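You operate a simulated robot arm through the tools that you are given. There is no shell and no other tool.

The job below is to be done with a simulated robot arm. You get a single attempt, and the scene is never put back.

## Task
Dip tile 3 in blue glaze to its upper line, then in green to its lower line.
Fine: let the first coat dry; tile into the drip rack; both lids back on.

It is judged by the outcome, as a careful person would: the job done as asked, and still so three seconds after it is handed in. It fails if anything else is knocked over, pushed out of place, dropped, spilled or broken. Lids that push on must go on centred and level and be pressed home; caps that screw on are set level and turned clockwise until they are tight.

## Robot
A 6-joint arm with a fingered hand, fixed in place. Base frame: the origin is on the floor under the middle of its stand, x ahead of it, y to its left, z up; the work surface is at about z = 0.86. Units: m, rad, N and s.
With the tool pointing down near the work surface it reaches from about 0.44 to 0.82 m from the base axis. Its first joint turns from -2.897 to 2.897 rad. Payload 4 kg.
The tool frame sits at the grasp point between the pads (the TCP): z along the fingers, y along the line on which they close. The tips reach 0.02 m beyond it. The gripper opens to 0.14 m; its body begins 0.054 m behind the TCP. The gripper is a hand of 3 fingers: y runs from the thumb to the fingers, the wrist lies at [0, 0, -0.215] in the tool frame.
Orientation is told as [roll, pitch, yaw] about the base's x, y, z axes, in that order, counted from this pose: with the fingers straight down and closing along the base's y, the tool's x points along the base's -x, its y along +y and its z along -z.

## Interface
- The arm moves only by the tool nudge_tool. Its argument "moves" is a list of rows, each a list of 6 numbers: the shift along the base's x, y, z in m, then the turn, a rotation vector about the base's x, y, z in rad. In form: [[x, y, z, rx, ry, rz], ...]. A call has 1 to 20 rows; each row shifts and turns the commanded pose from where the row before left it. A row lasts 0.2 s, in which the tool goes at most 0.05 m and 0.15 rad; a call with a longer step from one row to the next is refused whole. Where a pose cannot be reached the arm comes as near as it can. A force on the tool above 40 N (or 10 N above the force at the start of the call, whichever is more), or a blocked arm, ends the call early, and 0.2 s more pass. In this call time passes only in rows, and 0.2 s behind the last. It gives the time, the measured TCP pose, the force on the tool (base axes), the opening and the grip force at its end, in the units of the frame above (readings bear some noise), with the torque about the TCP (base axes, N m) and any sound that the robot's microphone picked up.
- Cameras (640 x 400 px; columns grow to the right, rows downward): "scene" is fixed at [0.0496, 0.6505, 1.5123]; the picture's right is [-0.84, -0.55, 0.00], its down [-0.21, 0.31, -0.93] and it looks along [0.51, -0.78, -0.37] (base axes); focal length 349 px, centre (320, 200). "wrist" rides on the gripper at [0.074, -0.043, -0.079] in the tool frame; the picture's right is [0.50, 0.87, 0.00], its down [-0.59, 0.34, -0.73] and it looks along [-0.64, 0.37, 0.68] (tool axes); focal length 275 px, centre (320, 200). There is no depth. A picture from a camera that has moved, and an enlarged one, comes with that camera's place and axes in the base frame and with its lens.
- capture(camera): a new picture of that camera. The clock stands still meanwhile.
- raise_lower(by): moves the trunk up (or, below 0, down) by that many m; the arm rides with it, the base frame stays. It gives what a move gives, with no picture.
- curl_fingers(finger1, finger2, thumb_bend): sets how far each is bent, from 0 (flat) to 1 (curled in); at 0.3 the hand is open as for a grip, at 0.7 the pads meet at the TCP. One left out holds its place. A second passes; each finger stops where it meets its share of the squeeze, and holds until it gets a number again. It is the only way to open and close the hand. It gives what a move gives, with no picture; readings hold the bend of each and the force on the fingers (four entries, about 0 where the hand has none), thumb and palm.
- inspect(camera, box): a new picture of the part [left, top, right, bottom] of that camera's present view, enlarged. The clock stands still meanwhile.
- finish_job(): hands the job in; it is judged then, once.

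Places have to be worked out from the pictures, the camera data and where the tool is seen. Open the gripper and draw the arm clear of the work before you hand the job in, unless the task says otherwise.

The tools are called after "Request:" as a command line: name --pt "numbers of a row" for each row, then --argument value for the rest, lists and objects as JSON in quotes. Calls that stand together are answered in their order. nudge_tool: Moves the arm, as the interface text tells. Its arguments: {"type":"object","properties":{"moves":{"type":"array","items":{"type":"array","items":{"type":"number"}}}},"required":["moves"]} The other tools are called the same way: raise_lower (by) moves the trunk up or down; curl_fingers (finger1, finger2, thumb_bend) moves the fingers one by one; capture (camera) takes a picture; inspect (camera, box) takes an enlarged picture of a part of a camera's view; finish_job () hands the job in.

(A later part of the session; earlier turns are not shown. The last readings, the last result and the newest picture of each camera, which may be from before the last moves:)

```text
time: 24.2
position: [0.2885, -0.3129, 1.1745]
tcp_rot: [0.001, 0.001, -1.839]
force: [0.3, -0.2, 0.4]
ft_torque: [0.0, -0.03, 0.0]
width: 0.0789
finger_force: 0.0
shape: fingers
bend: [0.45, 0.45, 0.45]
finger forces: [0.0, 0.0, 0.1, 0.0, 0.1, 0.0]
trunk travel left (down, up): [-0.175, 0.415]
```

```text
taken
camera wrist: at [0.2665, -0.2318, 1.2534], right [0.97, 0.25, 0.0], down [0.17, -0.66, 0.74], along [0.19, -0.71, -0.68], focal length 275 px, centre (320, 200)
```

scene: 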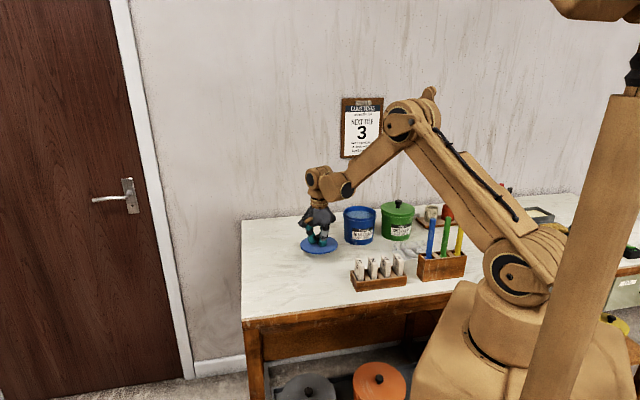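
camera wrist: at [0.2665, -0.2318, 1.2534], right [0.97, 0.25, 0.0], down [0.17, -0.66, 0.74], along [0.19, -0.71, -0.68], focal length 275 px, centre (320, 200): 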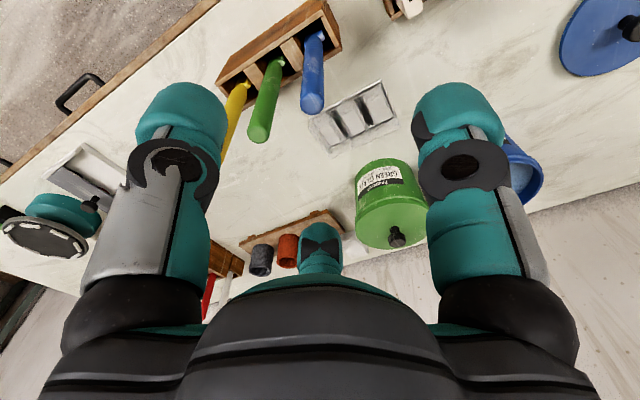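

I enlarge the stick heads to place them precisely.

Request:
inspect --camera "wrist" --box '[230, 0, 350, 150]'

Request:
inspect --camera "scene" --box '[390, 170, 490, 290]'

```text
2.67 times, centred on (290, 75) of wrist
camera zoom: at [0.2665, -0.2318, 1.2534], right [0.97, 0.25, 0.0], down [0.17, -0.66, 0.74], along [0.19, -0.71, -0.68], focal length 734 px, centre (400, 533)
```

zoom: 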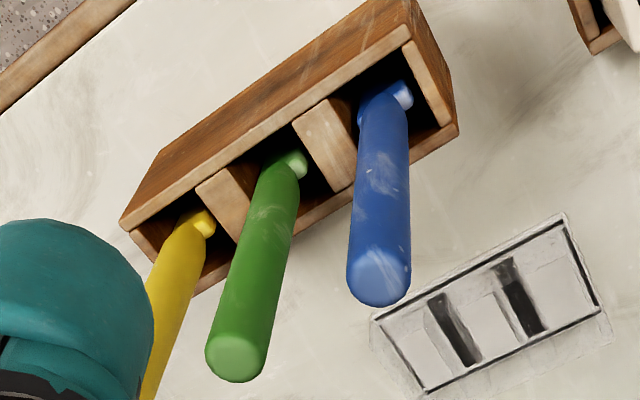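

```text
3.33 times, centred on (440, 230) of scene
camera zoom: at [0.0496, 0.6505, 1.5123], right [-0.84, -0.55, 0.0], down [-0.21, 0.31, -0.93], along [0.51, -0.78, -0.37], focal length 1163 px, centre (-80, 100)
```

zoom: 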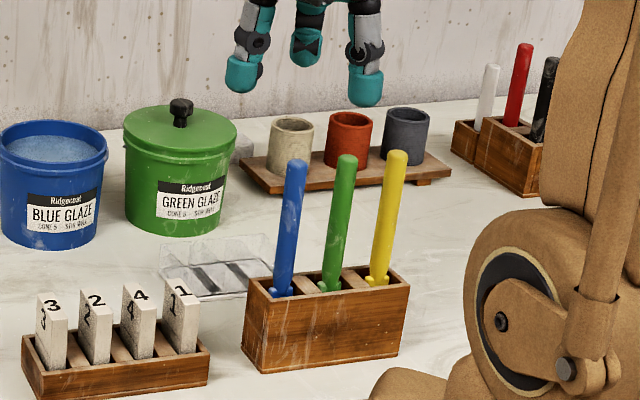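

Triangulation puts the blue stick at (0.2853, −0.3247), vertical, with its top at z 1.075. I centre on it and descend around it to z 1.046.

Request:
nudge_tool --pt "-0.0032 -0.0118 -0.01 0 0 0" --pt "0 0 -0.03 0 0 0" --pt "0 0 -0.03 0 0 0"

Request:
capture --camera "wrist"

```text
time: 25.0
position: [0.287, -0.324, 1.1029]
tcp_rot: [0.0, -0.001, -1.84]
force: [-0.5, -0.1, 0.2]
ft_torque: [-0.02, -0.01, -0.02]
width: 0.0787
finger_force: 0.1
shape: fingers
bend: [0.45, 0.45, 0.45]
finger forces: [0.0, 0.0, 0.0, 0.0, 0.1, 0.0]
trunk travel left (down, up): [-0.175, 0.415]
```

```text
taken
camera wrist: at [0.2656, -0.2411, 1.1824], right [0.97, 0.25, 0.0], down [0.17, -0.66, 0.74], along [0.19, -0.71, -0.68], focal length 275 px, centre (320, 200)
```

wrist: 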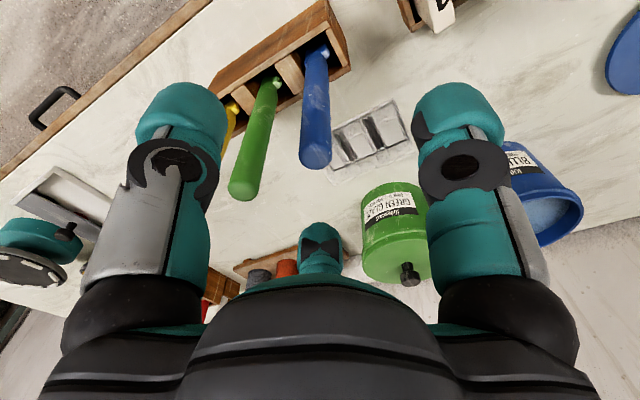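

The stick head sits within 3 mm of the TCP axis. I make that small correction, go down to z 1.046 and close on it.

Request:
nudge_tool --pt "-0.002 0.0005 -0.02 0 0 0" --pt "0 0 -0.02 0 0 0" --pt "0 0 -0.017 0 0 0"

Request:
curl_fingers --finger1 0.7 --finger2 0.7 --thumb_bend 0.7

Request:
capture --camera "wrist"

Request:
inspect --camera "scene" --box '[390, 170, 490, 290]'

```text
time: 25.8
position: [0.2849, -0.3246, 1.0447]
tcp_rot: [0.0, 0.0, -1.839]
force: [0.3, 0.7, -0.8]
ft_torque: [0.02, 0.0, 0.02]
width: 0.0791
finger_force: 0.2
shape: fingers
bend: [0.45, 0.45, 0.45]
finger forces: [0.1, 0.0, 0.1, 0.1, 0.0, 0.1]
trunk travel left (down, up): [-0.175, 0.415]
```

```text
time: 26.8
position: [0.2835, -0.3237, 1.0454]
tcp_rot: [0.0, 0.0, -1.84]
force: [0.5, 0.1, 0.0]
ft_torque: [-0.03, 0.0, 0.0]
width: 0.0142
finger_force: 8.7
shape: fingers
bend: [0.66, 0.66, 0.67]
finger forces: [6.3, 5.7, 0.0, 0.0, 7.0, 0.0]
trunk travel left (down, up): [-0.175, 0.415]
```

```text
taken
camera wrist: at [0.2623, -0.2411, 1.1248], right [0.97, 0.25, 0.0], down [0.17, -0.66, 0.74], along [0.19, -0.71, -0.68], focal length 275 px, centre (320, 200)
```

wrist: 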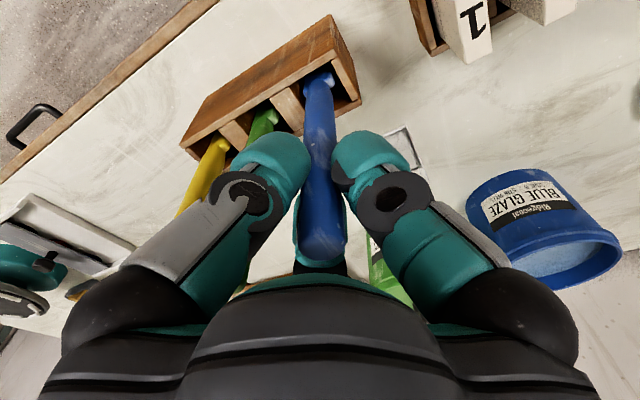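

```text
3.33 times, centred on (440, 230) of scene
camera zoom: at [0.0496, 0.6505, 1.5123], right [-0.84, -0.55, 0.0], down [-0.21, 0.31, -0.93], along [0.51, -0.78, -0.37], focal length 1163 px, centre (-80, 100)
```

zoom: 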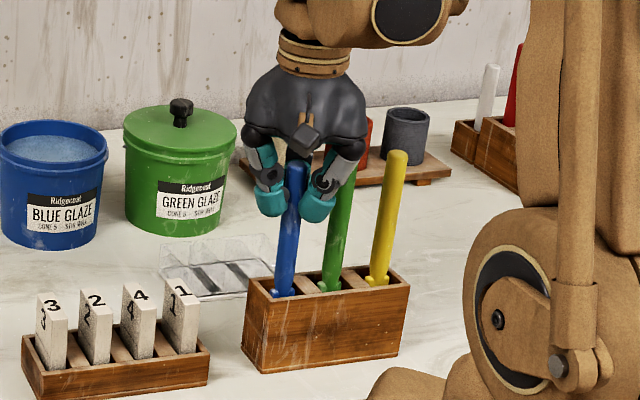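

The stick is held by all three fingers at (0.284, −0.324, 1.045), which I note for the return. I lift it straight up out of the holder.

Request:
nudge_tool --pt "0 0 0.01 0 0 0" --pt "0 0 0.02 0 0 0" --pt "0 0 0.03 0 0 0" --pt "0 0 0.03 0 0 0" --pt "0 0 0.03 0 0 0" --pt "0 0 0.03 0 0 0"

Request:
capture --camera "wrist"

Request:
inspect --camera "scene" --box '[390, 130, 490, 290]'

```text
time: 28.2
position: [0.285, -0.326, 1.1965]
tcp_rot: [0.001, 0.0, -1.839]
force: [0.1, 0.3, 0.3]
ft_torque: [-0.02, 0.03, 0.02]
width: 0.014
finger_force: 9.5
shape: fingers
bend: [0.66, 0.66, 0.67]
finger forces: [6.2, 5.6, 0.0, 0.0, 7.0, 0.0]
trunk travel left (down, up): [-0.175, 0.415]
```

```text
taken
camera wrist: at [0.2626, -0.2427, 1.2757], right [0.97, 0.25, 0.0], down [0.17, -0.66, 0.74], along [0.19, -0.71, -0.68], focal length 275 px, centre (320, 200)
```

wrist: 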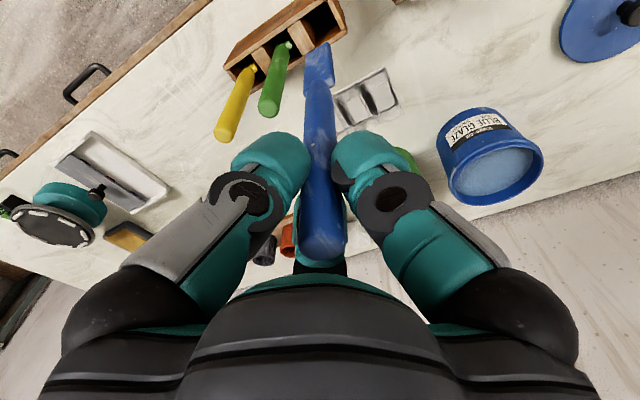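

```text
2.50 times, centred on (440, 210) of scene
camera zoom: at [0.0496, 0.6505, 1.5123], right [-0.84, -0.55, 0.0], down [-0.21, 0.31, -0.93], along [0.51, -0.78, -0.37], focal length 873 px, centre (20, 175)
```

zoom: 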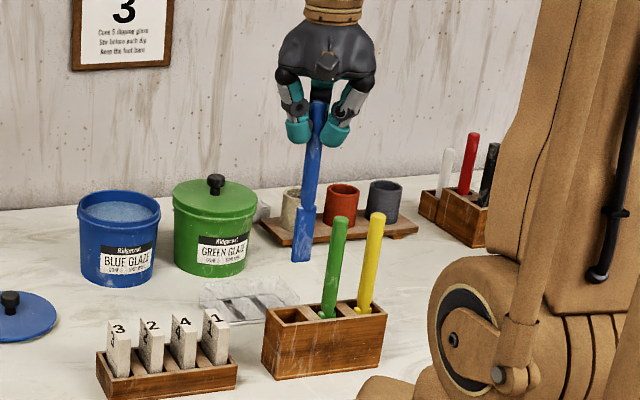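

The stick has a flat paddle at its end, about 0.175 m below the TCP. I carry it over the open blue pot.

Request:
nudge_tool --pt "0.0437 -0.0178 0 0 0 0" --pt "0.0437 -0.0178 0 0 0 0" --pt "0.0437 -0.0178 0 0 0 0" --pt "0.0437 -0.0178 0 0 0 0" --pt "0.0437 -0.0178 0 0 0 0" --pt "0.0437 -0.0178 0 0 0 0" --pt "0.0437 -0.0178 0 0 0 0"

Request:
capture --camera "wrist"

Request:
inspect --camera "scene" --box '[320, 130, 430, 250]'

```text
time: 29.8
position: [0.5898, -0.449, 1.1924]
tcp_rot: [0.002, 0.001, -1.839]
force: [0.2, 0.0, -0.2]
ft_torque: [0.01, -0.01, 0.0]
width: 0.0139
finger_force: 9.5
shape: fingers
bend: [0.66, 0.66, 0.67]
finger forces: [6.1, 5.7, 0.1, 0.0, 6.8, 0.1]
trunk travel left (down, up): [-0.175, 0.415]
```

```text
taken
camera wrist: at [0.5686, -0.367, 1.2724], right [0.97, 0.25, 0.0], down [0.17, -0.66, 0.73], along [0.18, -0.71, -0.68], focal length 275 px, centre (320, 200)
```

wrist: 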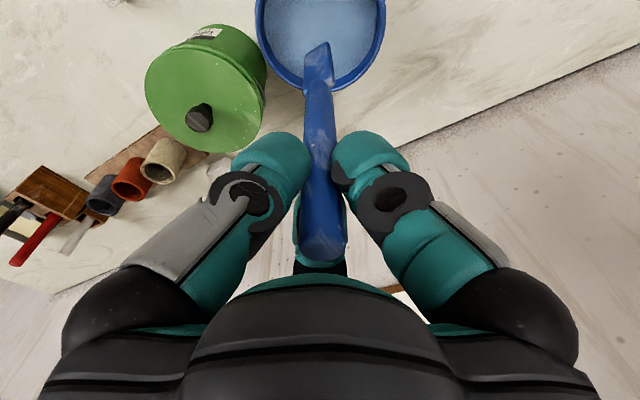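

```text
3.33 times, centred on (375, 190) of scene
camera zoom: at [0.0496, 0.6505, 1.5123], right [-0.84, -0.55, 0.0], down [-0.21, 0.31, -0.93], along [0.51, -0.78, -0.37], focal length 1163 px, centre (137, 233)
```

zoom: 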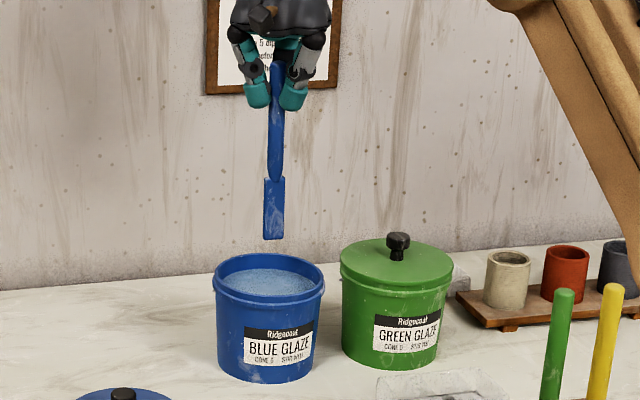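

The paddle hangs over the pot's centre. I measure the glaze level and pot opening before going in.

Request:
inspect --camera "wrist" --box '[240, 0, 400, 100]'

Request:
inspect --camera "scene" --box '[335, 198, 385, 248]'

```text
4.00 times, centred on (320, 50) of wrist
camera zoom: at [0.5686, -0.367, 1.2724], right [0.97, 0.25, 0.0], down [0.17, -0.66, 0.73], along [0.18, -0.71, -0.68], focal length 1101 px, centre (320, 800)
```

zoom: 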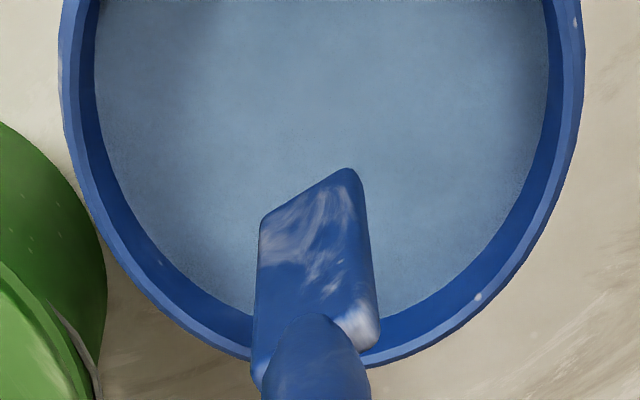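

```text
8.00 times, centred on (360, 223) of scene
camera zoom: at [0.0496, 0.6505, 1.5123], right [-0.84, -0.55, 0.0], down [-0.21, 0.31, -0.93], along [0.51, -0.78, -0.37], focal length 2792 px, centre (0, 16)
```

zoom: 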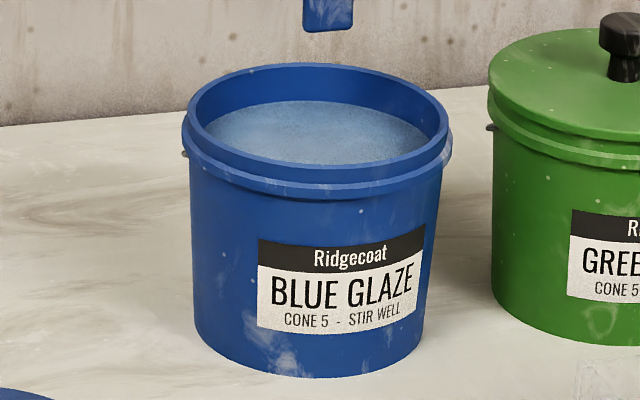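

The glaze stands about 17 mm below the rim, near z 0.945, and the opening is about 0.11 m. I lower the paddle gently into the glaze.

Request:
nudge_tool --pt "0.001 -0.001 -0.02 0 0 0" --pt "0 0 -0.02 0 0 0" --pt "0 0 -0.02 0 0 0" --pt "0 0 -0.01 0 0 0" --pt "0 0 -0.01 0 0 0" --pt "0 0 -0.01 0 0 0" --pt "0 0 -0.01 0 0 0" --pt "0 0 -0.01 0 0 0" --pt "0 0 -0.01 0 0 0" --pt "0 0 -0.01 0 0 0"

Request:
inspect --camera "scene" --box '[320, 150, 410, 250]'

```text
time: 32.0
position: [0.5913, -0.4495, 1.0653]
tcp_rot: [0.0, 0.0, -1.839]
force: [-0.1, -0.4, -1.1]
ft_torque: [-0.05, 0.01, 0.01]
width: 0.0141
finger_force: 9.8
shape: fingers
bend: [0.66, 0.66, 0.67]
finger forces: [6.1, 5.8, 0.0, 0.0, 6.7, 0.0]
trunk travel left (down, up): [-0.175, 0.415]
```

```text
4.00 times, centred on (365, 200) of scene
camera zoom: at [0.0496, 0.6505, 1.5123], right [-0.84, -0.55, 0.0], down [-0.21, 0.31, -0.93], along [0.51, -0.78, -0.37], focal length 1396 px, centre (140, 200)
```

zoom: 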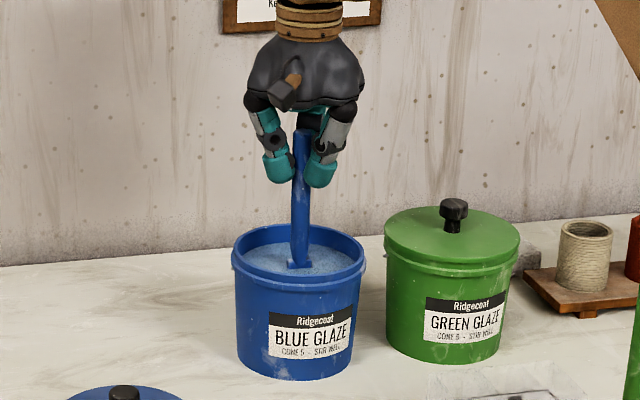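

The paddle is in the glaze. I go a little deeper and stir in a slow 22 mm circle.

Request:
nudge_tool --pt "0.011 0 -0.004 0 0 0" --pt "0.011 0 -0.004 0 0 0" --pt "-0.0029 0.011 0 0 0 0" --pt "-0.0081 0.0081 0 0 0 0" --pt "-0.011 0.0029 0 0 0 0" --pt "-0.011 -0.0029 0 0 0 0" --pt "-0.0081 -0.0081 0 0 0 0" --pt "-0.0029 -0.011 0 0 0 0" --pt "0.0029 -0.011 0 0 0 0" --pt "0.0081 -0.0081 0 0 0 0" --pt "0.011 -0.0029 0 0 0 0" --pt "0.011 0.0029 0 0 0 0" --pt "0.0081 0.0081 0 0 0 0" --pt "0.0029 0.011 0 0 0 0"

Request:
inspect --camera "scene" --box '[335, 180, 395, 248]'

```text
time: 35.0
position: [0.6129, -0.4495, 1.0562]
tcp_rot: [0.0, -0.002, -1.841]
force: [0.1, 0.2, -1.1]
ft_torque: [0.0, -0.03, 0.01]
width: 0.0137
finger_force: 9.3
shape: fingers
bend: [0.66, 0.66, 0.67]
finger forces: [6.1, 5.8, 0.0, 0.0, 6.7, 0.0]
trunk travel left (down, up): [-0.175, 0.415]
```

```text
5.88 times, centred on (365, 214) of scene
camera zoom: at [0.0496, 0.6505, 1.5123], right [-0.84, -0.55, 0.0], down [-0.21, 0.31, -0.93], along [0.51, -0.78, -0.37], focal length 2053 px, centre (55, 118)
```

zoom: 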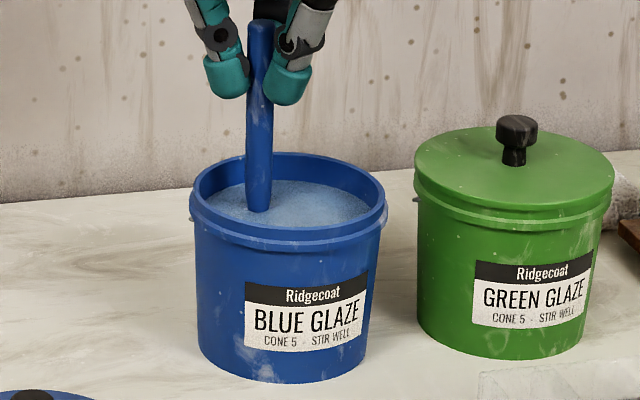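

One turn done without contact; the surface still looks speckled and pale. I keep stirring.

Request:
nudge_tool --pt "-0.0029 0.011 0 0 0 0" --pt "-0.0081 0.0081 0 0 0 0" --pt "-0.011 0.0029 0 0 0 0" --pt "-0.011 -0.0029 0 0 0 0" --pt "-0.0081 -0.0081 0 0 0 0" --pt "-0.0029 -0.011 0 0 0 0" --pt "0.0029 -0.011 0 0 0 0" --pt "0.0081 -0.0081 0 0 0 0" --pt "0.011 -0.0029 0 0 0 0" --pt "0.011 0.0029 0 0 0 0" --pt "0.0081 0.0081 0 0 0 0" --pt "0.0029 0.011 0 0 0 0"

Request:
nudge_tool --pt "-0.0029 0.011 0 0 0 0" --pt "-0.0081 0.0081 0 0 0 0" --pt "-0.011 0.0029 0 0 0 0" --pt "-0.011 -0.0029 0 0 0 0" --pt "-0.0081 -0.0081 0 0 0 0" --pt "-0.0029 -0.011 0 0 0 0" --pt "0.0029 -0.011 0 0 0 0" --pt "0.0081 -0.0081 0 0 0 0" --pt "0.011 -0.0029 0 0 0 0" --pt "0.011 0.0029 0 0 0 0" --pt "0.0081 0.0081 0 0 0 0" --pt "0.0029 0.011 0 0 0 0"

Request:
inspect --camera "scene" --box '[335, 180, 395, 248]'

```text
time: 37.6
position: [0.6127, -0.4479, 1.059]
tcp_rot: [0.002, 0.0, -1.841]
force: [-1.1, 0.8, -0.5]
ft_torque: [-0.04, 0.0, -0.02]
width: 0.0137
finger_force: 8.8
shape: fingers
bend: [0.66, 0.66, 0.67]
finger forces: [6.2, 5.8, 0.0, 0.0, 6.5, 0.1]
trunk travel left (down, up): [-0.175, 0.415]
```

```text
time: 40.2
position: [0.6123, -0.4491, 1.0575]
tcp_rot: [0.002, -0.001, -1.84]
force: [0.0, 0.7, -0.8]
ft_torque: [0.0, 0.01, 0.04]
width: 0.014
finger_force: 9.3
shape: fingers
bend: [0.66, 0.66, 0.67]
finger forces: [6.3, 5.8, 0.0, 0.0, 6.6, 0.0]
trunk travel left (down, up): [-0.175, 0.415]
```

```text
5.88 times, centred on (365, 214) of scene
camera zoom: at [0.0496, 0.6505, 1.5123], right [-0.84, -0.55, 0.0], down [-0.21, 0.31, -0.93], along [0.51, -0.78, -0.37], focal length 2053 px, centre (55, 118)
```

zoom: 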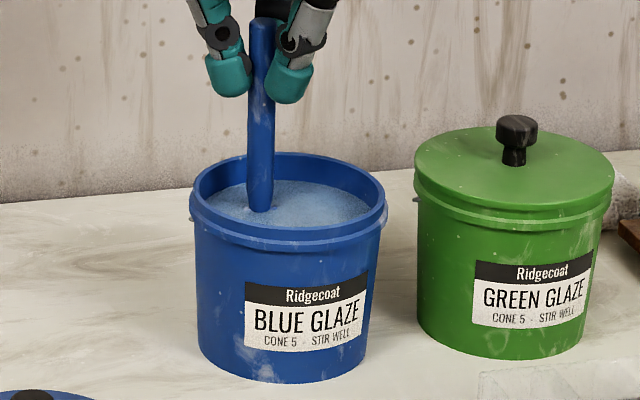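

No visible change yet; I give it two more turns in the other direction and a few strokes across the middle, then look again.

Request:
nudge_tool --pt "-0.0029 -0.011 0 0 0 0" --pt "-0.0081 -0.0081 0 0 0 0" --pt "-0.011 -0.0029 0 0 0 0" --pt "-0.011 0.0029 0 0 0 0" --pt "-0.0081 0.0081 0 0 0 0" --pt "-0.0029 0.011 0 0 0 0" --pt "0.0029 0.011 0 0 0 0" --pt "0.0081 0.0081 0 0 0 0" --pt "0.011 0.0029 0 0 0 0" --pt "0.011 -0.0029 0 0 0 0" --pt "0.0081 -0.0081 0 0 0 0" --pt "0.0029 -0.011 0 0 0 0"

Request:
nudge_tool --pt "-0.0029 -0.011 0 0 0 0" --pt "-0.0081 -0.0081 0 0 0 0" --pt "-0.011 -0.0029 0 0 0 0" --pt "-0.011 0.0029 0 0 0 0" --pt "-0.0081 0.0081 0 0 0 0" --pt "-0.0029 0.011 0 0 0 0" --pt "0.0029 0.011 0 0 0 0" --pt "0.0081 0.0081 0 0 0 0" --pt "0.011 0.0029 0 0 0 0" --pt "0.011 -0.0029 0 0 0 0" --pt "0.0081 -0.0081 0 0 0 0" --pt "0.0029 -0.011 0 0 0 0" --pt "-0.011 0 0 0 0 0" --pt "-0.011 0 0 0 0 0" --pt "-0.011 0 0 0 0 0" --pt "-0.011 0 0 0 0 0" --pt "0.011 0 0 0 0 0" --pt "0.011 0 0 0 0 0"

Request:
inspect --camera "scene" --box '[335, 180, 395, 248]'

Request:
capture --camera "wrist"

```text
time: 42.8
position: [0.6125, -0.4489, 1.0569]
tcp_rot: [0.0, -0.001, -1.838]
force: [0.8, 0.4, 0.0]
ft_torque: [0.01, 0.0, 0.02]
width: 0.0137
finger_force: 9.5
shape: fingers
bend: [0.66, 0.66, 0.67]
finger forces: [6.2, 5.9, 0.0, 0.0, 6.6, 0.1]
trunk travel left (down, up): [-0.175, 0.415]
```

```text
time: 46.6
position: [0.5904, -0.4485, 1.0573]
tcp_rot: [0.001, 0.0, -1.839]
force: [0.2, -0.2, -1.5]
ft_torque: [0.04, -0.01, -0.01]
width: 0.0138
finger_force: 9.4
shape: fingers
bend: [0.66, 0.66, 0.67]
finger forces: [6.3, 5.9, 0.0, 0.0, 6.5, 0.1]
trunk travel left (down, up): [-0.175, 0.415]
```

```text
5.88 times, centred on (365, 214) of scene
camera zoom: at [0.0496, 0.6505, 1.5123], right [-0.84, -0.55, 0.0], down [-0.21, 0.31, -0.93], along [0.51, -0.78, -0.37], focal length 2053 px, centre (55, 118)
```

zoom: 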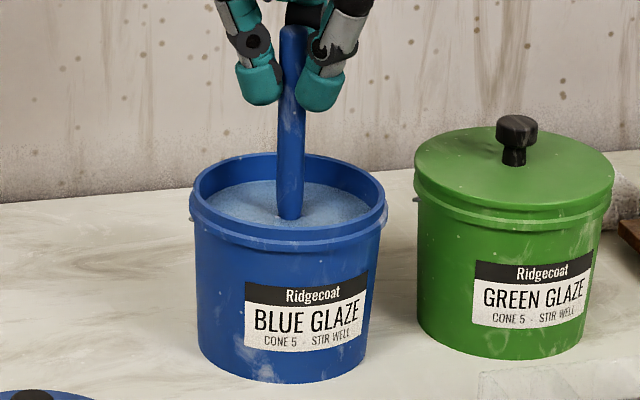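

```text
taken
camera wrist: at [0.5687, -0.3662, 1.1364], right [0.97, 0.25, 0.0], down [0.17, -0.66, 0.74], along [0.19, -0.71, -0.68], focal length 275 px, centre (320, 200)
```

wrist: 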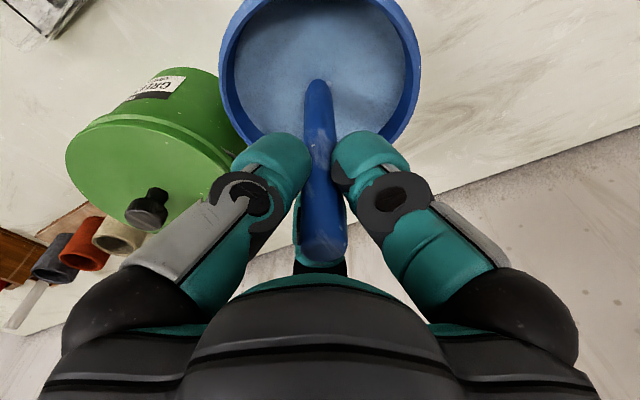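

Request:
inspect --camera "wrist" --box '[210, 0, 430, 140]'

Request:
inspect --camera "scene" --box '[335, 198, 385, 248]'

```text
2.86 times, centred on (320, 70) of wrist
camera zoom: at [0.5687, -0.3662, 1.1364], right [0.97, 0.25, 0.0], down [0.17, -0.66, 0.74], along [0.19, -0.71, -0.68], focal length 786 px, centre (320, 571)
```

zoom: 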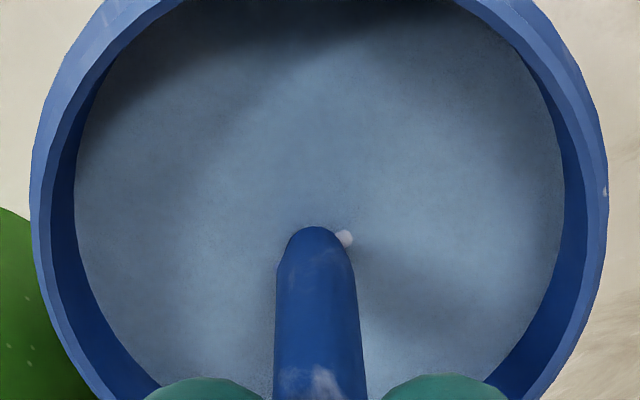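

```text
8.00 times, centred on (360, 223) of scene
camera zoom: at [0.0496, 0.6505, 1.5123], right [-0.84, -0.55, 0.0], down [-0.21, 0.31, -0.93], along [0.51, -0.78, -0.37], focal length 2792 px, centre (0, 16)
```

zoom: 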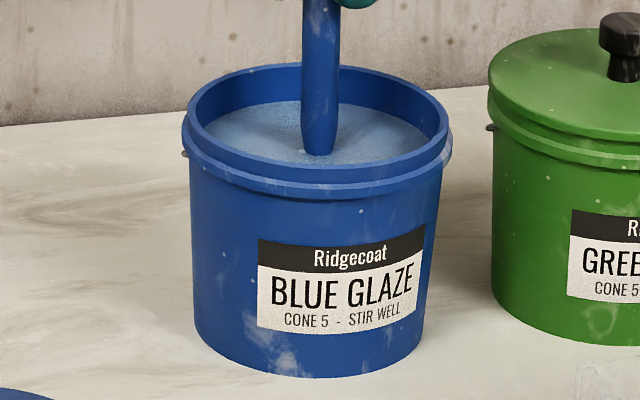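

The surface texture looks the same, so I can't judge the mix by sight alone; I stir some more, a bit quicker and wider, to be thorough.

Request:
nudge_tool --pt "0.0125 0 0 0 0 0" --pt "0.0125 0 0 0 0 0" --pt "-0.0073 0.0177 0 0 0 0" --pt "-0.0177 0.0073 0 0 0 0" --pt "-0.0177 -0.0073 0 0 0 0" --pt "-0.0073 -0.0177 0 0 0 0" --pt "0.0073 -0.0177 0 0 0 0" --pt "0.0177 -0.0073 0 0 0 0" --pt "0.0177 0.0073 0 0 0 0" --pt "0.0073 0.0177 0 0 0 0" --pt "-0.0073 0.0177 0 0 0 0" --pt "-0.0177 0.0073 0 0 0 0" --pt "-0.0177 -0.0073 0 0 0 0" --pt "-0.0073 -0.0177 0 0 0 0" --pt "0.0073 -0.0177 0 0 0 0" --pt "0.0177 -0.0073 0 0 0 0" --pt "0.0177 0.0073 0 0 0 0" --pt "0.0073 0.0177 0 0 0 0" --pt "-0.0125 0 0 0 0 0" --pt "-0.0125 0 0 0 0 0"

Request:
nudge_tool --pt "0.0125 0 0 0 0 0" --pt "0.0125 0 0 0 0 0" --pt "-0.0073 0.0177 0 0 0 0" --pt "-0.0177 0.0073 0 0 0 0" --pt "-0.0177 -0.0073 0 0 0 0" --pt "-0.0073 -0.0177 0 0 0 0" --pt "0.0073 -0.0177 0 0 0 0" --pt "0.0177 -0.0073 0 0 0 0" --pt "0.0177 0.0073 0 0 0 0" --pt "0.0073 0.0177 0 0 0 0" --pt "-0.0073 0.0177 0 0 0 0" --pt "-0.0177 0.0073 0 0 0 0" --pt "-0.0177 -0.0073 0 0 0 0" --pt "-0.0073 -0.0177 0 0 0 0" --pt "0.0073 -0.0177 0 0 0 0" --pt "0.0177 -0.0073 0 0 0 0" --pt "0.0177 0.0073 0 0 0 0" --pt "0.0073 0.0177 0 0 0 0" --pt "-0.0125 0 0 0 0 0" --pt "-0.0125 0 0 0 0 0"

Request:
inspect --camera "scene" --box '[335, 198, 385, 248]'

```text
time: 50.8
position: [0.5916, -0.4482, 1.0608]
tcp_rot: [0.002, 0.001, -1.841]
force: [-0.6, 0.4, -0.2]
ft_torque: [0.02, -0.01, -0.01]
width: 0.0136
finger_force: 9.3
shape: fingers
bend: [0.66, 0.66, 0.67]
finger forces: [6.3, 6.0, 0.1, 0.0, 6.2, 0.0]
trunk travel left (down, up): [-0.175, 0.415]
```

```text
time: 55.0
position: [0.5914, -0.4496, 1.0575]
tcp_rot: [0.002, 0.001, -1.838]
force: [0.0, 0.6, 0.2]
ft_torque: [0.01, 0.01, -0.01]
width: 0.0134
finger_force: 9.3
shape: fingers
bend: [0.66, 0.66, 0.67]
finger forces: [6.2, 6.1, 0.0, 0.1, 6.1, 0.0]
trunk travel left (down, up): [-0.175, 0.415]
```

```text
8.00 times, centred on (360, 223) of scene
camera zoom: at [0.0496, 0.6505, 1.5123], right [-0.84, -0.55, 0.0], down [-0.21, 0.31, -0.93], along [0.51, -0.78, -0.37], focal length 2792 px, centre (0, 16)
```

zoom: 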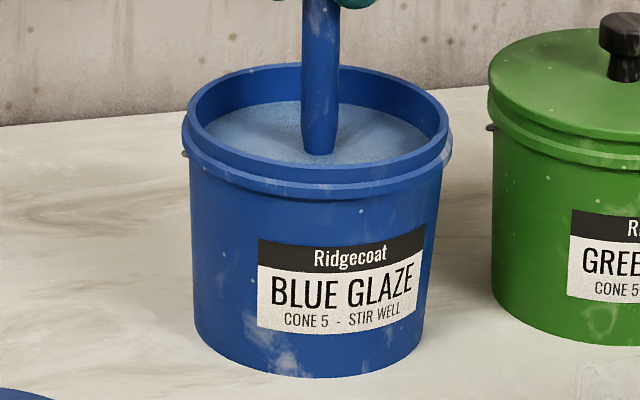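

That is about nine turns. I draw the stick out slowly and let it drip over the pot for a few seconds.

Request:
nudge_tool --pt "0 0 0.01 0 0 0" --pt "0 0 0.015 0 0 0" --pt "0 0 0.015 0 0 0" --pt "0 0 0.015 0 0 0" --pt "0 0 0.015 0 0 0" --pt "0 0 0.015 0 0 0" --pt "0 0 0 0 0 0" --pt "0 0 0 0 0 0" --pt "0 0 0 0 0 0" --pt "0 0 0 0 0 0" --pt "0 0 0 0 0 0" --pt "0 0 0 0 0 0" --pt "0 0 0 0 0 0" --pt "0 0 0 0 0 0" --pt "0 0 0 0 0 0" --pt "0 0 0.02 0 0 0" --pt "0 0 0.03 0 0 0"

Request:
inspect --camera "scene" --box '[320, 130, 410, 250]'

Request:
inspect --camera "wrist" --box '[240, 0, 400, 120]'

```text
time: 58.6
position: [0.5923, -0.4494, 1.1924]
tcp_rot: [0.002, -0.001, -1.839]
force: [0.1, 0.5, -0.1]
ft_torque: [-0.02, -0.01, -0.01]
width: 0.0135
finger_force: 9.6
shape: fingers
bend: [0.66, 0.66, 0.67]
finger forces: [6.3, 6.1, 0.0, 0.0, 6.2, 0.1]
trunk travel left (down, up): [-0.175, 0.415]
```

```text
3.33 times, centred on (365, 190) of scene
camera zoom: at [0.0496, 0.6505, 1.5123], right [-0.84, -0.55, 0.0], down [-0.21, 0.31, -0.93], along [0.51, -0.78, -0.37], focal length 1163 px, centre (170, 233)
```

zoom: 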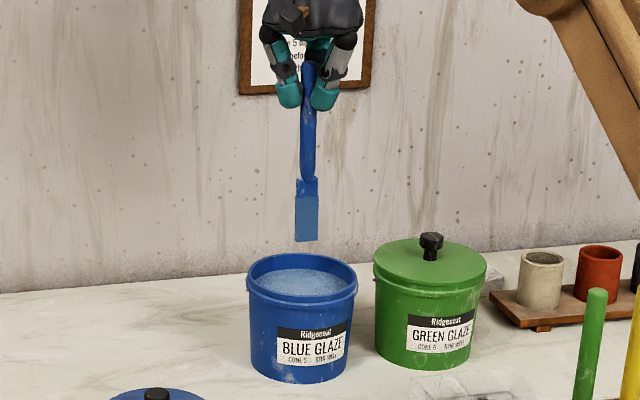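

```text
3.33 times, centred on (320, 60) of wrist
camera zoom: at [0.5701, -0.3667, 1.272], right [0.97, 0.25, 0.0], down [0.17, -0.66, 0.74], along [0.19, -0.71, -0.68], focal length 918 px, centre (320, 667)
```

zoom: 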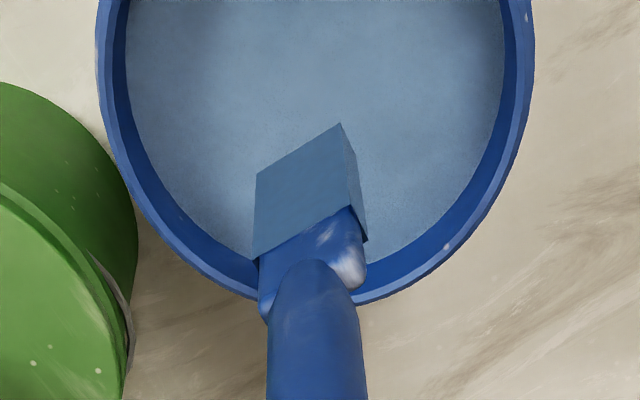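

The paddle carries a clear coat up to about 54 mm, which puts the glaze level near z 0.94. I let it drip a little longer, then carry the stick back above its slot.

Request:
nudge_tool --pt "0 0 0 0 0 0" --pt "0 0 0 0 0 0" --pt "0 0 0 0 0 0" --pt "0 0 0 0 0 0" --pt "0 0 0 0 0 0" --pt "0 0 0 0 0 0" --pt "0 0 0 0 0 0" --pt "0 0 0 0 0 0" --pt "0 0 0 0 0 0" --pt "0 0 0 0 0 0" --pt "0 0 0 0 0 0" --pt "0 0 0 0 0 0" --pt "-0.0438 0.0178 0 0 0 0" --pt "-0.0438 0.0178 0 0 0 0" --pt "-0.0438 0.0178 0 0 0 0" --pt "-0.0438 0.0178 0 0 0 0" --pt "-0.0438 0.0178 0 0 0 0" --pt "-0.0438 0.0178 0 0 0 0" --pt "-0.0438 0.0178 0 0 0 0"

Request:
capture --camera "wrist"

Request:
inspect --camera "scene" --box '[390, 130, 490, 290]'

```text
time: 62.6
position: [0.2849, -0.323, 1.1909]
tcp_rot: [0.002, -0.003, -1.84]
force: [-0.7, -0.5, -0.2]
ft_torque: [0.01, 0.0, 0.0]
width: 0.0132
finger_force: 9.2
shape: fingers
bend: [0.66, 0.66, 0.67]
finger forces: [5.8, 5.9, 0.1, 0.0, 6.0, 0.0]
trunk travel left (down, up): [-0.175, 0.415]
```

```text
taken
camera wrist: at [0.2625, -0.241, 1.2694], right [0.97, 0.25, 0.0], down [0.17, -0.66, 0.74], along [0.19, -0.71, -0.68], focal length 275 px, centre (320, 200)
```

wrist: 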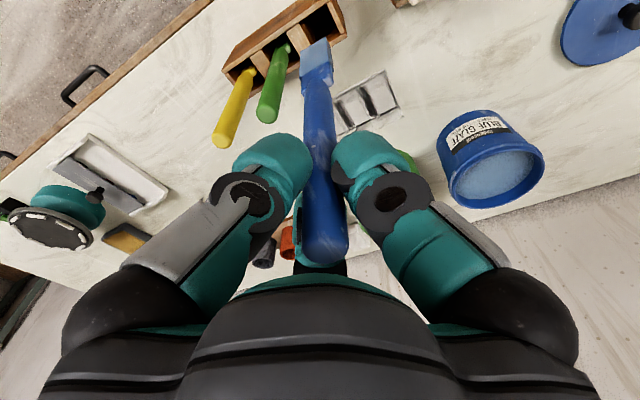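

```text
2.50 times, centred on (440, 210) of scene
camera zoom: at [0.0496, 0.6505, 1.5123], right [-0.84, -0.55, 0.0], down [-0.21, 0.31, -0.93], along [0.51, -0.78, -0.37], focal length 873 px, centre (20, 175)
```

zoom: 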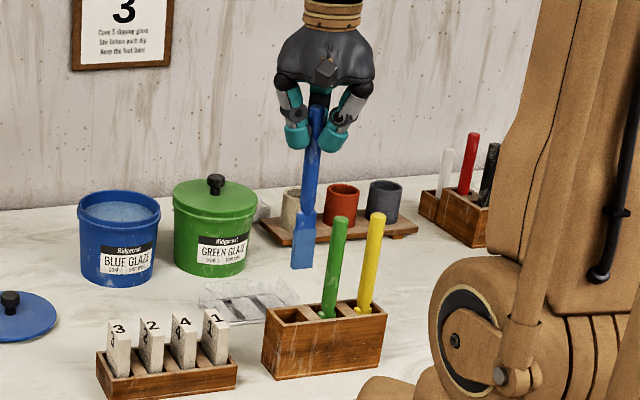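

I check the paddle against its slot before lowering.

Request:
inspect --camera "wrist" --box '[220, 0, 380, 110]'

```text
3.64 times, centred on (300, 55) of wrist
camera zoom: at [0.2625, -0.241, 1.2694], right [0.97, 0.25, 0.0], down [0.17, -0.66, 0.74], along [0.19, -0.71, -0.68], focal length 1001 px, centre (393, 727)
```

zoom: 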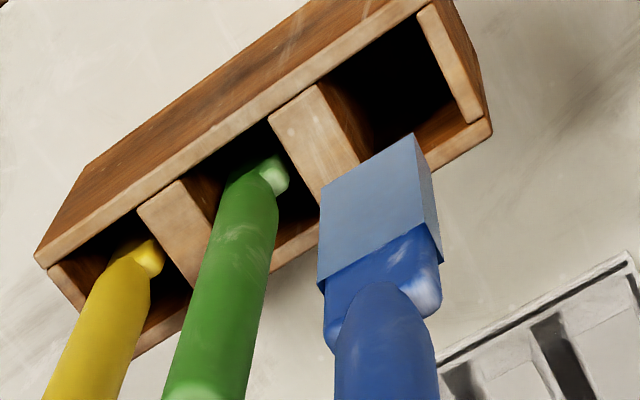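

The paddle lines up along the slot but sits about 5 mm toward the robot, within the slot's play. I shift 4 mm and lower it, watching force.

Request:
nudge_tool --pt "0.003 -0.003 0 0 0 0" --pt "0 0 -0.02 0 0 0" --pt "0 0 -0.02 0 0 0" --pt "0 0 -0.02 0 0 0" --pt "0 0 -0.015 0 0 0"

Request:
inspect --camera "wrist" --box '[220, 0, 400, 120]'

```text
time: 63.8
position: [0.2891, -0.3277, 1.1165]
tcp_rot: [0.002, -0.002, -1.84]
force: [0.3, -0.1, -0.8]
ft_torque: [0.01, -0.01, 0.02]
width: 0.0134
finger_force: 8.6
shape: fingers
bend: [0.66, 0.66, 0.67]
finger forces: [5.9, 6.1, 0.0, 0.0, 6.0, 0.1]
trunk travel left (down, up): [-0.175, 0.415]
```

```text
3.33 times, centred on (310, 60) of wrist
camera zoom: at [0.2669, -0.2448, 1.1957], right [0.97, 0.25, 0.0], down [0.17, -0.66, 0.74], along [0.19, -0.71, -0.68], focal length 918 px, centre (353, 667)
```

zoom: 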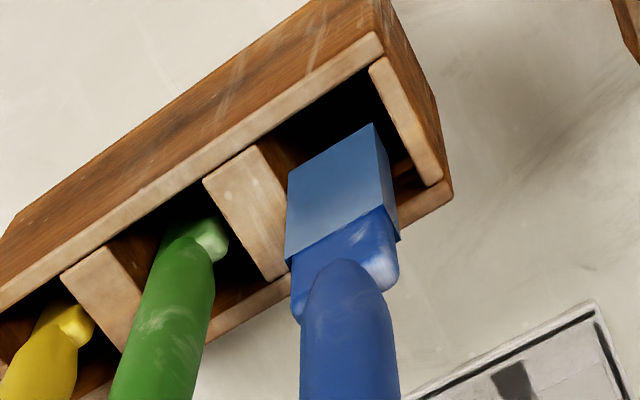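

The paddle now sits central in the slot both ways. I continue down slowly until it touches bottom.

Request:
nudge_tool --pt "0 0 -0.015 0 0 0" --pt "0 0 -0.015 0 0 0" --pt "0 0 -0.015 0 0 0" --pt "0 0 -0.01 0 0 0" --pt "0 0 -0.006 0 0 0" --pt "0 0 -0.004 0 0 0" --pt "0 0 -0.003 0 0 0"

```text
time: 65.4
position: [0.2875, -0.3276, 1.0494]
tcp_rot: [0.003, 0.001, -1.841]
force: [-0.4, -0.7, -0.6]
ft_torque: [0.01, 0.01, 0.04]
width: 0.0133
finger_force: 9.2
shape: fingers
bend: [0.66, 0.66, 0.67]
finger forces: [6.0, 6.1, 0.0, 0.1, 5.9, 0.0]
trunk travel left (down, up): [-0.175, 0.415]
```

Request:
nudge_tool --pt "0 0 -0.002 0 0 0" --pt "0 0 -0.002 0 0 0"

Request:
inspect --camera "scene" --box '[390, 170, 490, 290]'

```text
time: 66.0
position: [0.287, -0.3263, 1.0466]
tcp_rot: [0.001, 0.001, -1.84]
force: [-0.4, -0.9, -0.9]
ft_torque: [-0.01, -0.01, 0.06]
width: 0.0135
finger_force: 9.0
shape: fingers
bend: [0.66, 0.66, 0.67]
finger forces: [5.9, 6.1, 0.0, 0.1, 5.9, 0.0]
trunk travel left (down, up): [-0.175, 0.415]
```

```text
3.33 times, centred on (440, 230) of scene
camera zoom: at [0.0496, 0.6505, 1.5123], right [-0.84, -0.55, 0.0], down [-0.21, 0.31, -0.93], along [0.51, -0.78, -0.37], focal length 1163 px, centre (-80, 100)
```

zoom: 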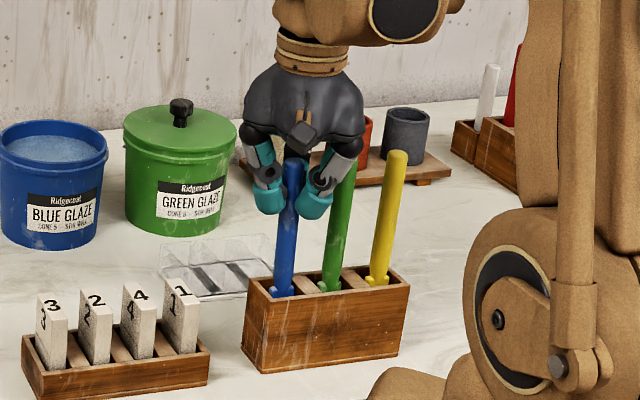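

It is back to the height it was picked at. I go 1 mm further, release the stick and rise.

Request:
nudge_tool --pt "0 0 -0.0015 0 0 0"

Request:
curl_fingers --finger1 0.45 --finger2 0.45 --thumb_bend 0.45

Request:
nudge_tool --pt "0 0 0.02 0 0 0" --pt "0 0 0.03 0 0 0" --pt "0 0 0.04 0 0 0" --pt "0 0 0.04 0 0 0"

Request:
inspect --camera "scene" --box '[390, 170, 490, 290]'

```text
time: 66.4
position: [0.2867, -0.3262, 1.0441]
tcp_rot: [0.002, 0.0, -1.84]
force: [0.0, 0.3, 4.4]
ft_torque: [0.0, -0.01, 0.0]
width: 0.0128
finger_force: 9.3
shape: fingers
bend: [0.66, 0.66, 0.67]
finger forces: [6.5, 6.6, 0.0, 0.0, 6.8, 0.1]
trunk travel left (down, up): [-0.175, 0.415]
```

```text
time: 67.4
position: [0.2868, -0.3269, 1.0448]
tcp_rot: [0.001, 0.001, -1.841]
force: [0.3, 0.5, 0.0]
ft_torque: [0.0, -0.01, 0.01]
width: 0.0792
finger_force: 0.2
shape: fingers
bend: [0.45, 0.45, 0.45]
finger forces: [0.0, 0.1, 0.0, 0.0, 0.0, 0.1]
trunk travel left (down, up): [-0.175, 0.415]
```

```text
time: 68.4
position: [0.288, -0.3285, 1.1768]
tcp_rot: [0.001, -0.002, -1.84]
force: [0.2, 0.2, 0.3]
ft_torque: [-0.02, 0.01, -0.02]
width: 0.0794
finger_force: 0.0
shape: fingers
bend: [0.45, 0.45, 0.45]
finger forces: [0.0, 0.0, 0.0, 0.0, 0.0, 0.0]
trunk travel left (down, up): [-0.175, 0.415]
```

```text
3.33 times, centred on (440, 230) of scene
camera zoom: at [0.0496, 0.6505, 1.5123], right [-0.84, -0.55, 0.0], down [-0.21, 0.31, -0.93], along [0.51, -0.78, -0.37], focal length 1163 px, centre (-80, 100)
```

zoom: 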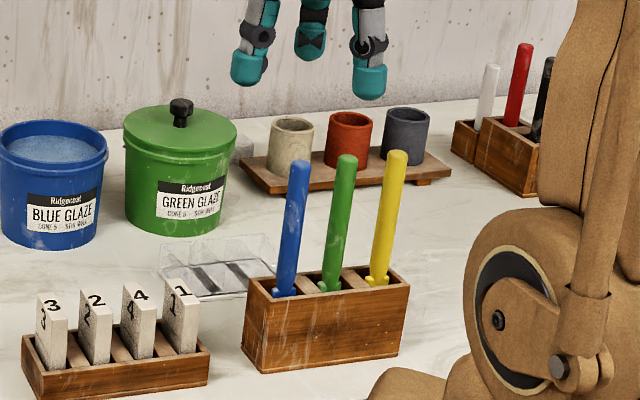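

The blue stick is back in place. Now tile 3: neighbours leave only about 27 mm, so I will grip it by its two narrow edges (along the direction away from the robot), fingers together on the far edge and thumb on the near edge. I move above it with that yaw.

Request:
nudge_tool --pt "0.0358 0.0266 -0.005 0 0 -0.129" --pt "0.0358 0.0266 -0.005 0 0 -0.129" --pt "0.0358 0.0266 -0.005 0 0 -0.129" --pt "0.0358 0.0266 -0.005 0 0 -0.129" --pt "0.0358 0.0266 -0.007 0 0 0"

Request:
curl_fingers --finger1 0.6 --finger2 0.6 --thumb_bend 0.3

Request:
capture --camera "wrist"

Request:
inspect --camera "scene" --box '[320, 150, 430, 300]'

```text
time: 69.6
position: [0.4707, -0.1928, 1.146]
tcp_rot: [0.0, -0.002, -2.356]
force: [-0.7, -0.1, 0.4]
ft_torque: [0.02, 0.01, -0.01]
width: 0.0792
finger_force: 0.1
shape: fingers
bend: [0.45, 0.45, 0.45]
finger forces: [0.1, 0.0, 0.0, 0.1, 0.0, 0.0]
trunk travel left (down, up): [-0.175, 0.415]
```

```text
time: 70.6
position: [0.4691, -0.1948, 1.1466]
tcp_rot: [0.001, 0.0, -2.358]
force: [0.5, 0.3, -0.6]
ft_torque: [-0.02, 0.03, 0.01]
width: 0.0825
finger_force: 0.1
shape: fingers
bend: [0.6, 0.6, 0.3]
finger forces: [0.1, 0.1, 0.0, 0.0, 0.1, 0.0]
trunk travel left (down, up): [-0.175, 0.415]
```

```text
taken
camera wrist: at [0.4909, -0.1107, 1.2261], right [0.97, -0.26, 0.0], down [-0.18, -0.65, 0.74], along [-0.19, -0.71, -0.68], focal length 275 px, centre (320, 200)
```

wrist: 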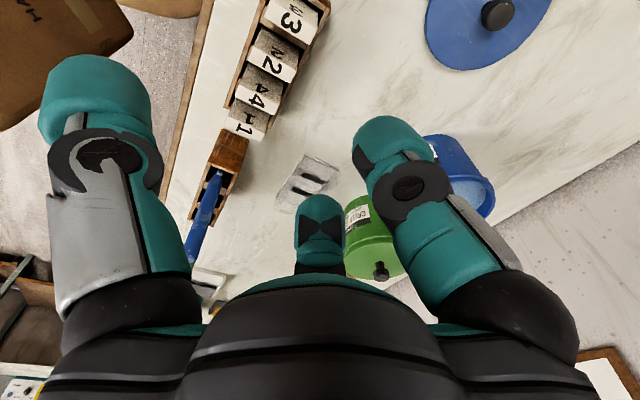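

```text
2.67 times, centred on (375, 225) of scene
camera zoom: at [0.0496, 0.6505, 1.5123], right [-0.84, -0.55, 0.0], down [-0.21, 0.31, -0.93], along [0.51, -0.78, -0.37], focal length 931 px, centre (173, 133)
```

zoom: 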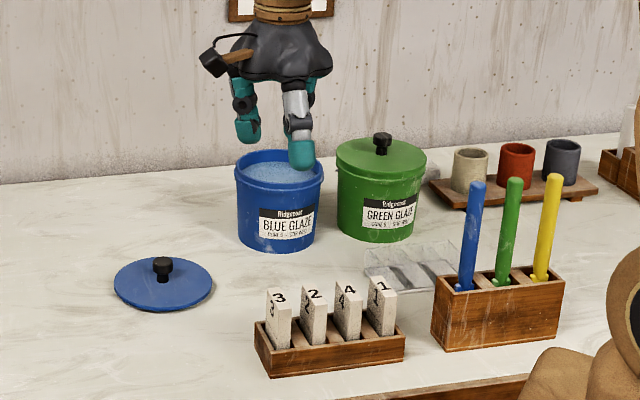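

Left in the hand camera is the thumb. I enlarge tile 3 from this pose to refine its place.

Request:
inspect --camera "wrist" --box '[220, 0, 340, 140]'

```text
2.86 times, centred on (280, 70) of wrist
camera zoom: at [0.4909, -0.1107, 1.2261], right [0.97, -0.26, 0.0], down [-0.18, -0.65, 0.74], along [-0.19, -0.71, -0.68], focal length 786 px, centre (434, 571)
```

zoom: 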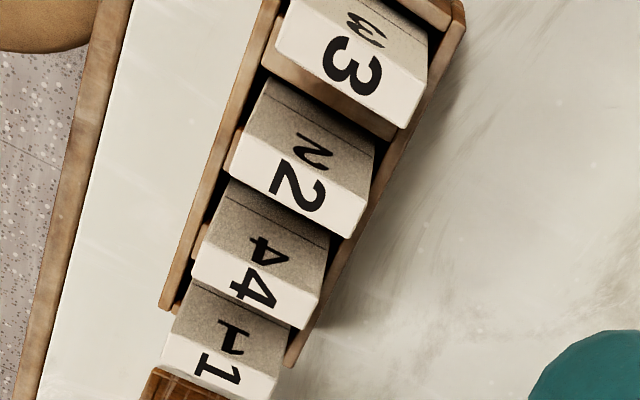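

Best estimate for tile 3: centre (0.447, −0.174), top near z 0.945. I descend to z 1.05 with the offset for the edge grip and check again.

Request:
nudge_tool --pt "-0.0045 0.0025 -0.03 0 0 0" --pt "0 0 -0.03 0 0 0" --pt "0 0 -0.03 0 0 0"

Request:
capture --camera "wrist"

Request:
inspect --camera "wrist" --box '[190, 0, 370, 140]'

Request:
inspect --camera "scene" --box '[330, 190, 420, 290]'

```text
time: 71.4
position: [0.4617, -0.1926, 1.057]
tcp_rot: [-0.001, -0.003, -2.356]
force: [-0.5, 0.5, -0.6]
ft_torque: [-0.01, 0.0, 0.02]
width: 0.0822
finger_force: 0.1
shape: fingers
bend: [0.6, 0.6, 0.3]
finger forces: [0.1, 0.0, 0.0, 0.0, 0.1, 0.1]
trunk travel left (down, up): [-0.175, 0.415]
```

```text
taken
camera wrist: at [0.4841, -0.1091, 1.1361], right [0.97, -0.26, 0.0], down [-0.17, -0.65, 0.74], along [-0.19, -0.71, -0.68], focal length 275 px, centre (320, 200)
```

wrist: 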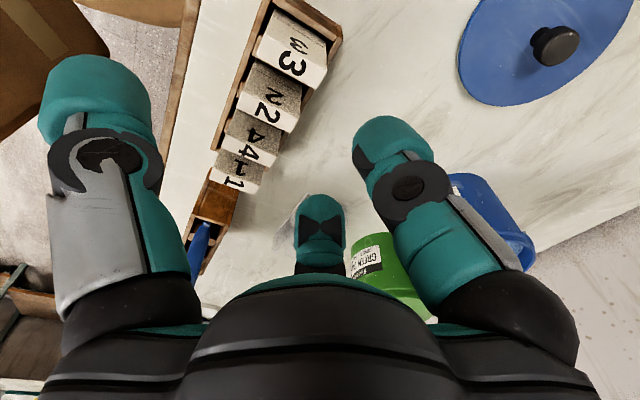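

```text
2.86 times, centred on (280, 70) of wrist
camera zoom: at [0.4841, -0.1091, 1.1361], right [0.97, -0.26, 0.0], down [-0.17, -0.65, 0.74], along [-0.19, -0.71, -0.68], focal length 786 px, centre (434, 571)
```

zoom: 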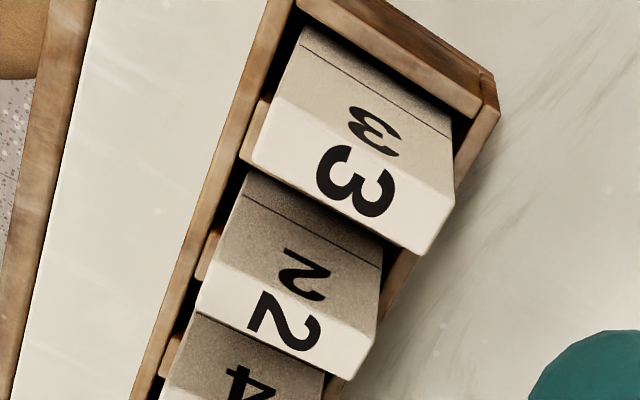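

```text
4.00 times, centred on (375, 240) of scene
camera zoom: at [0.0496, 0.6505, 1.5123], right [-0.84, -0.55, 0.0], down [-0.21, 0.31, -0.93], along [0.51, -0.78, -0.37], focal length 1396 px, centre (100, 40)
```

zoom: 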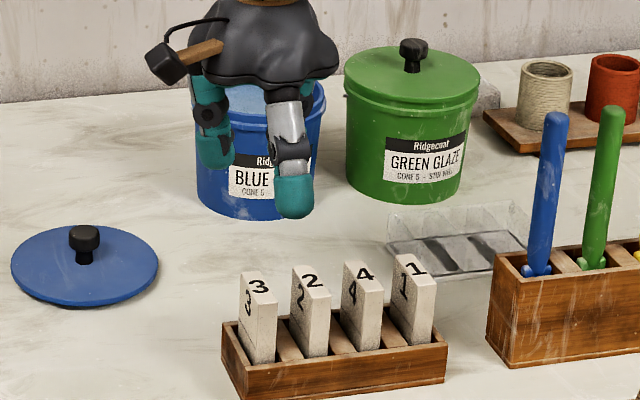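

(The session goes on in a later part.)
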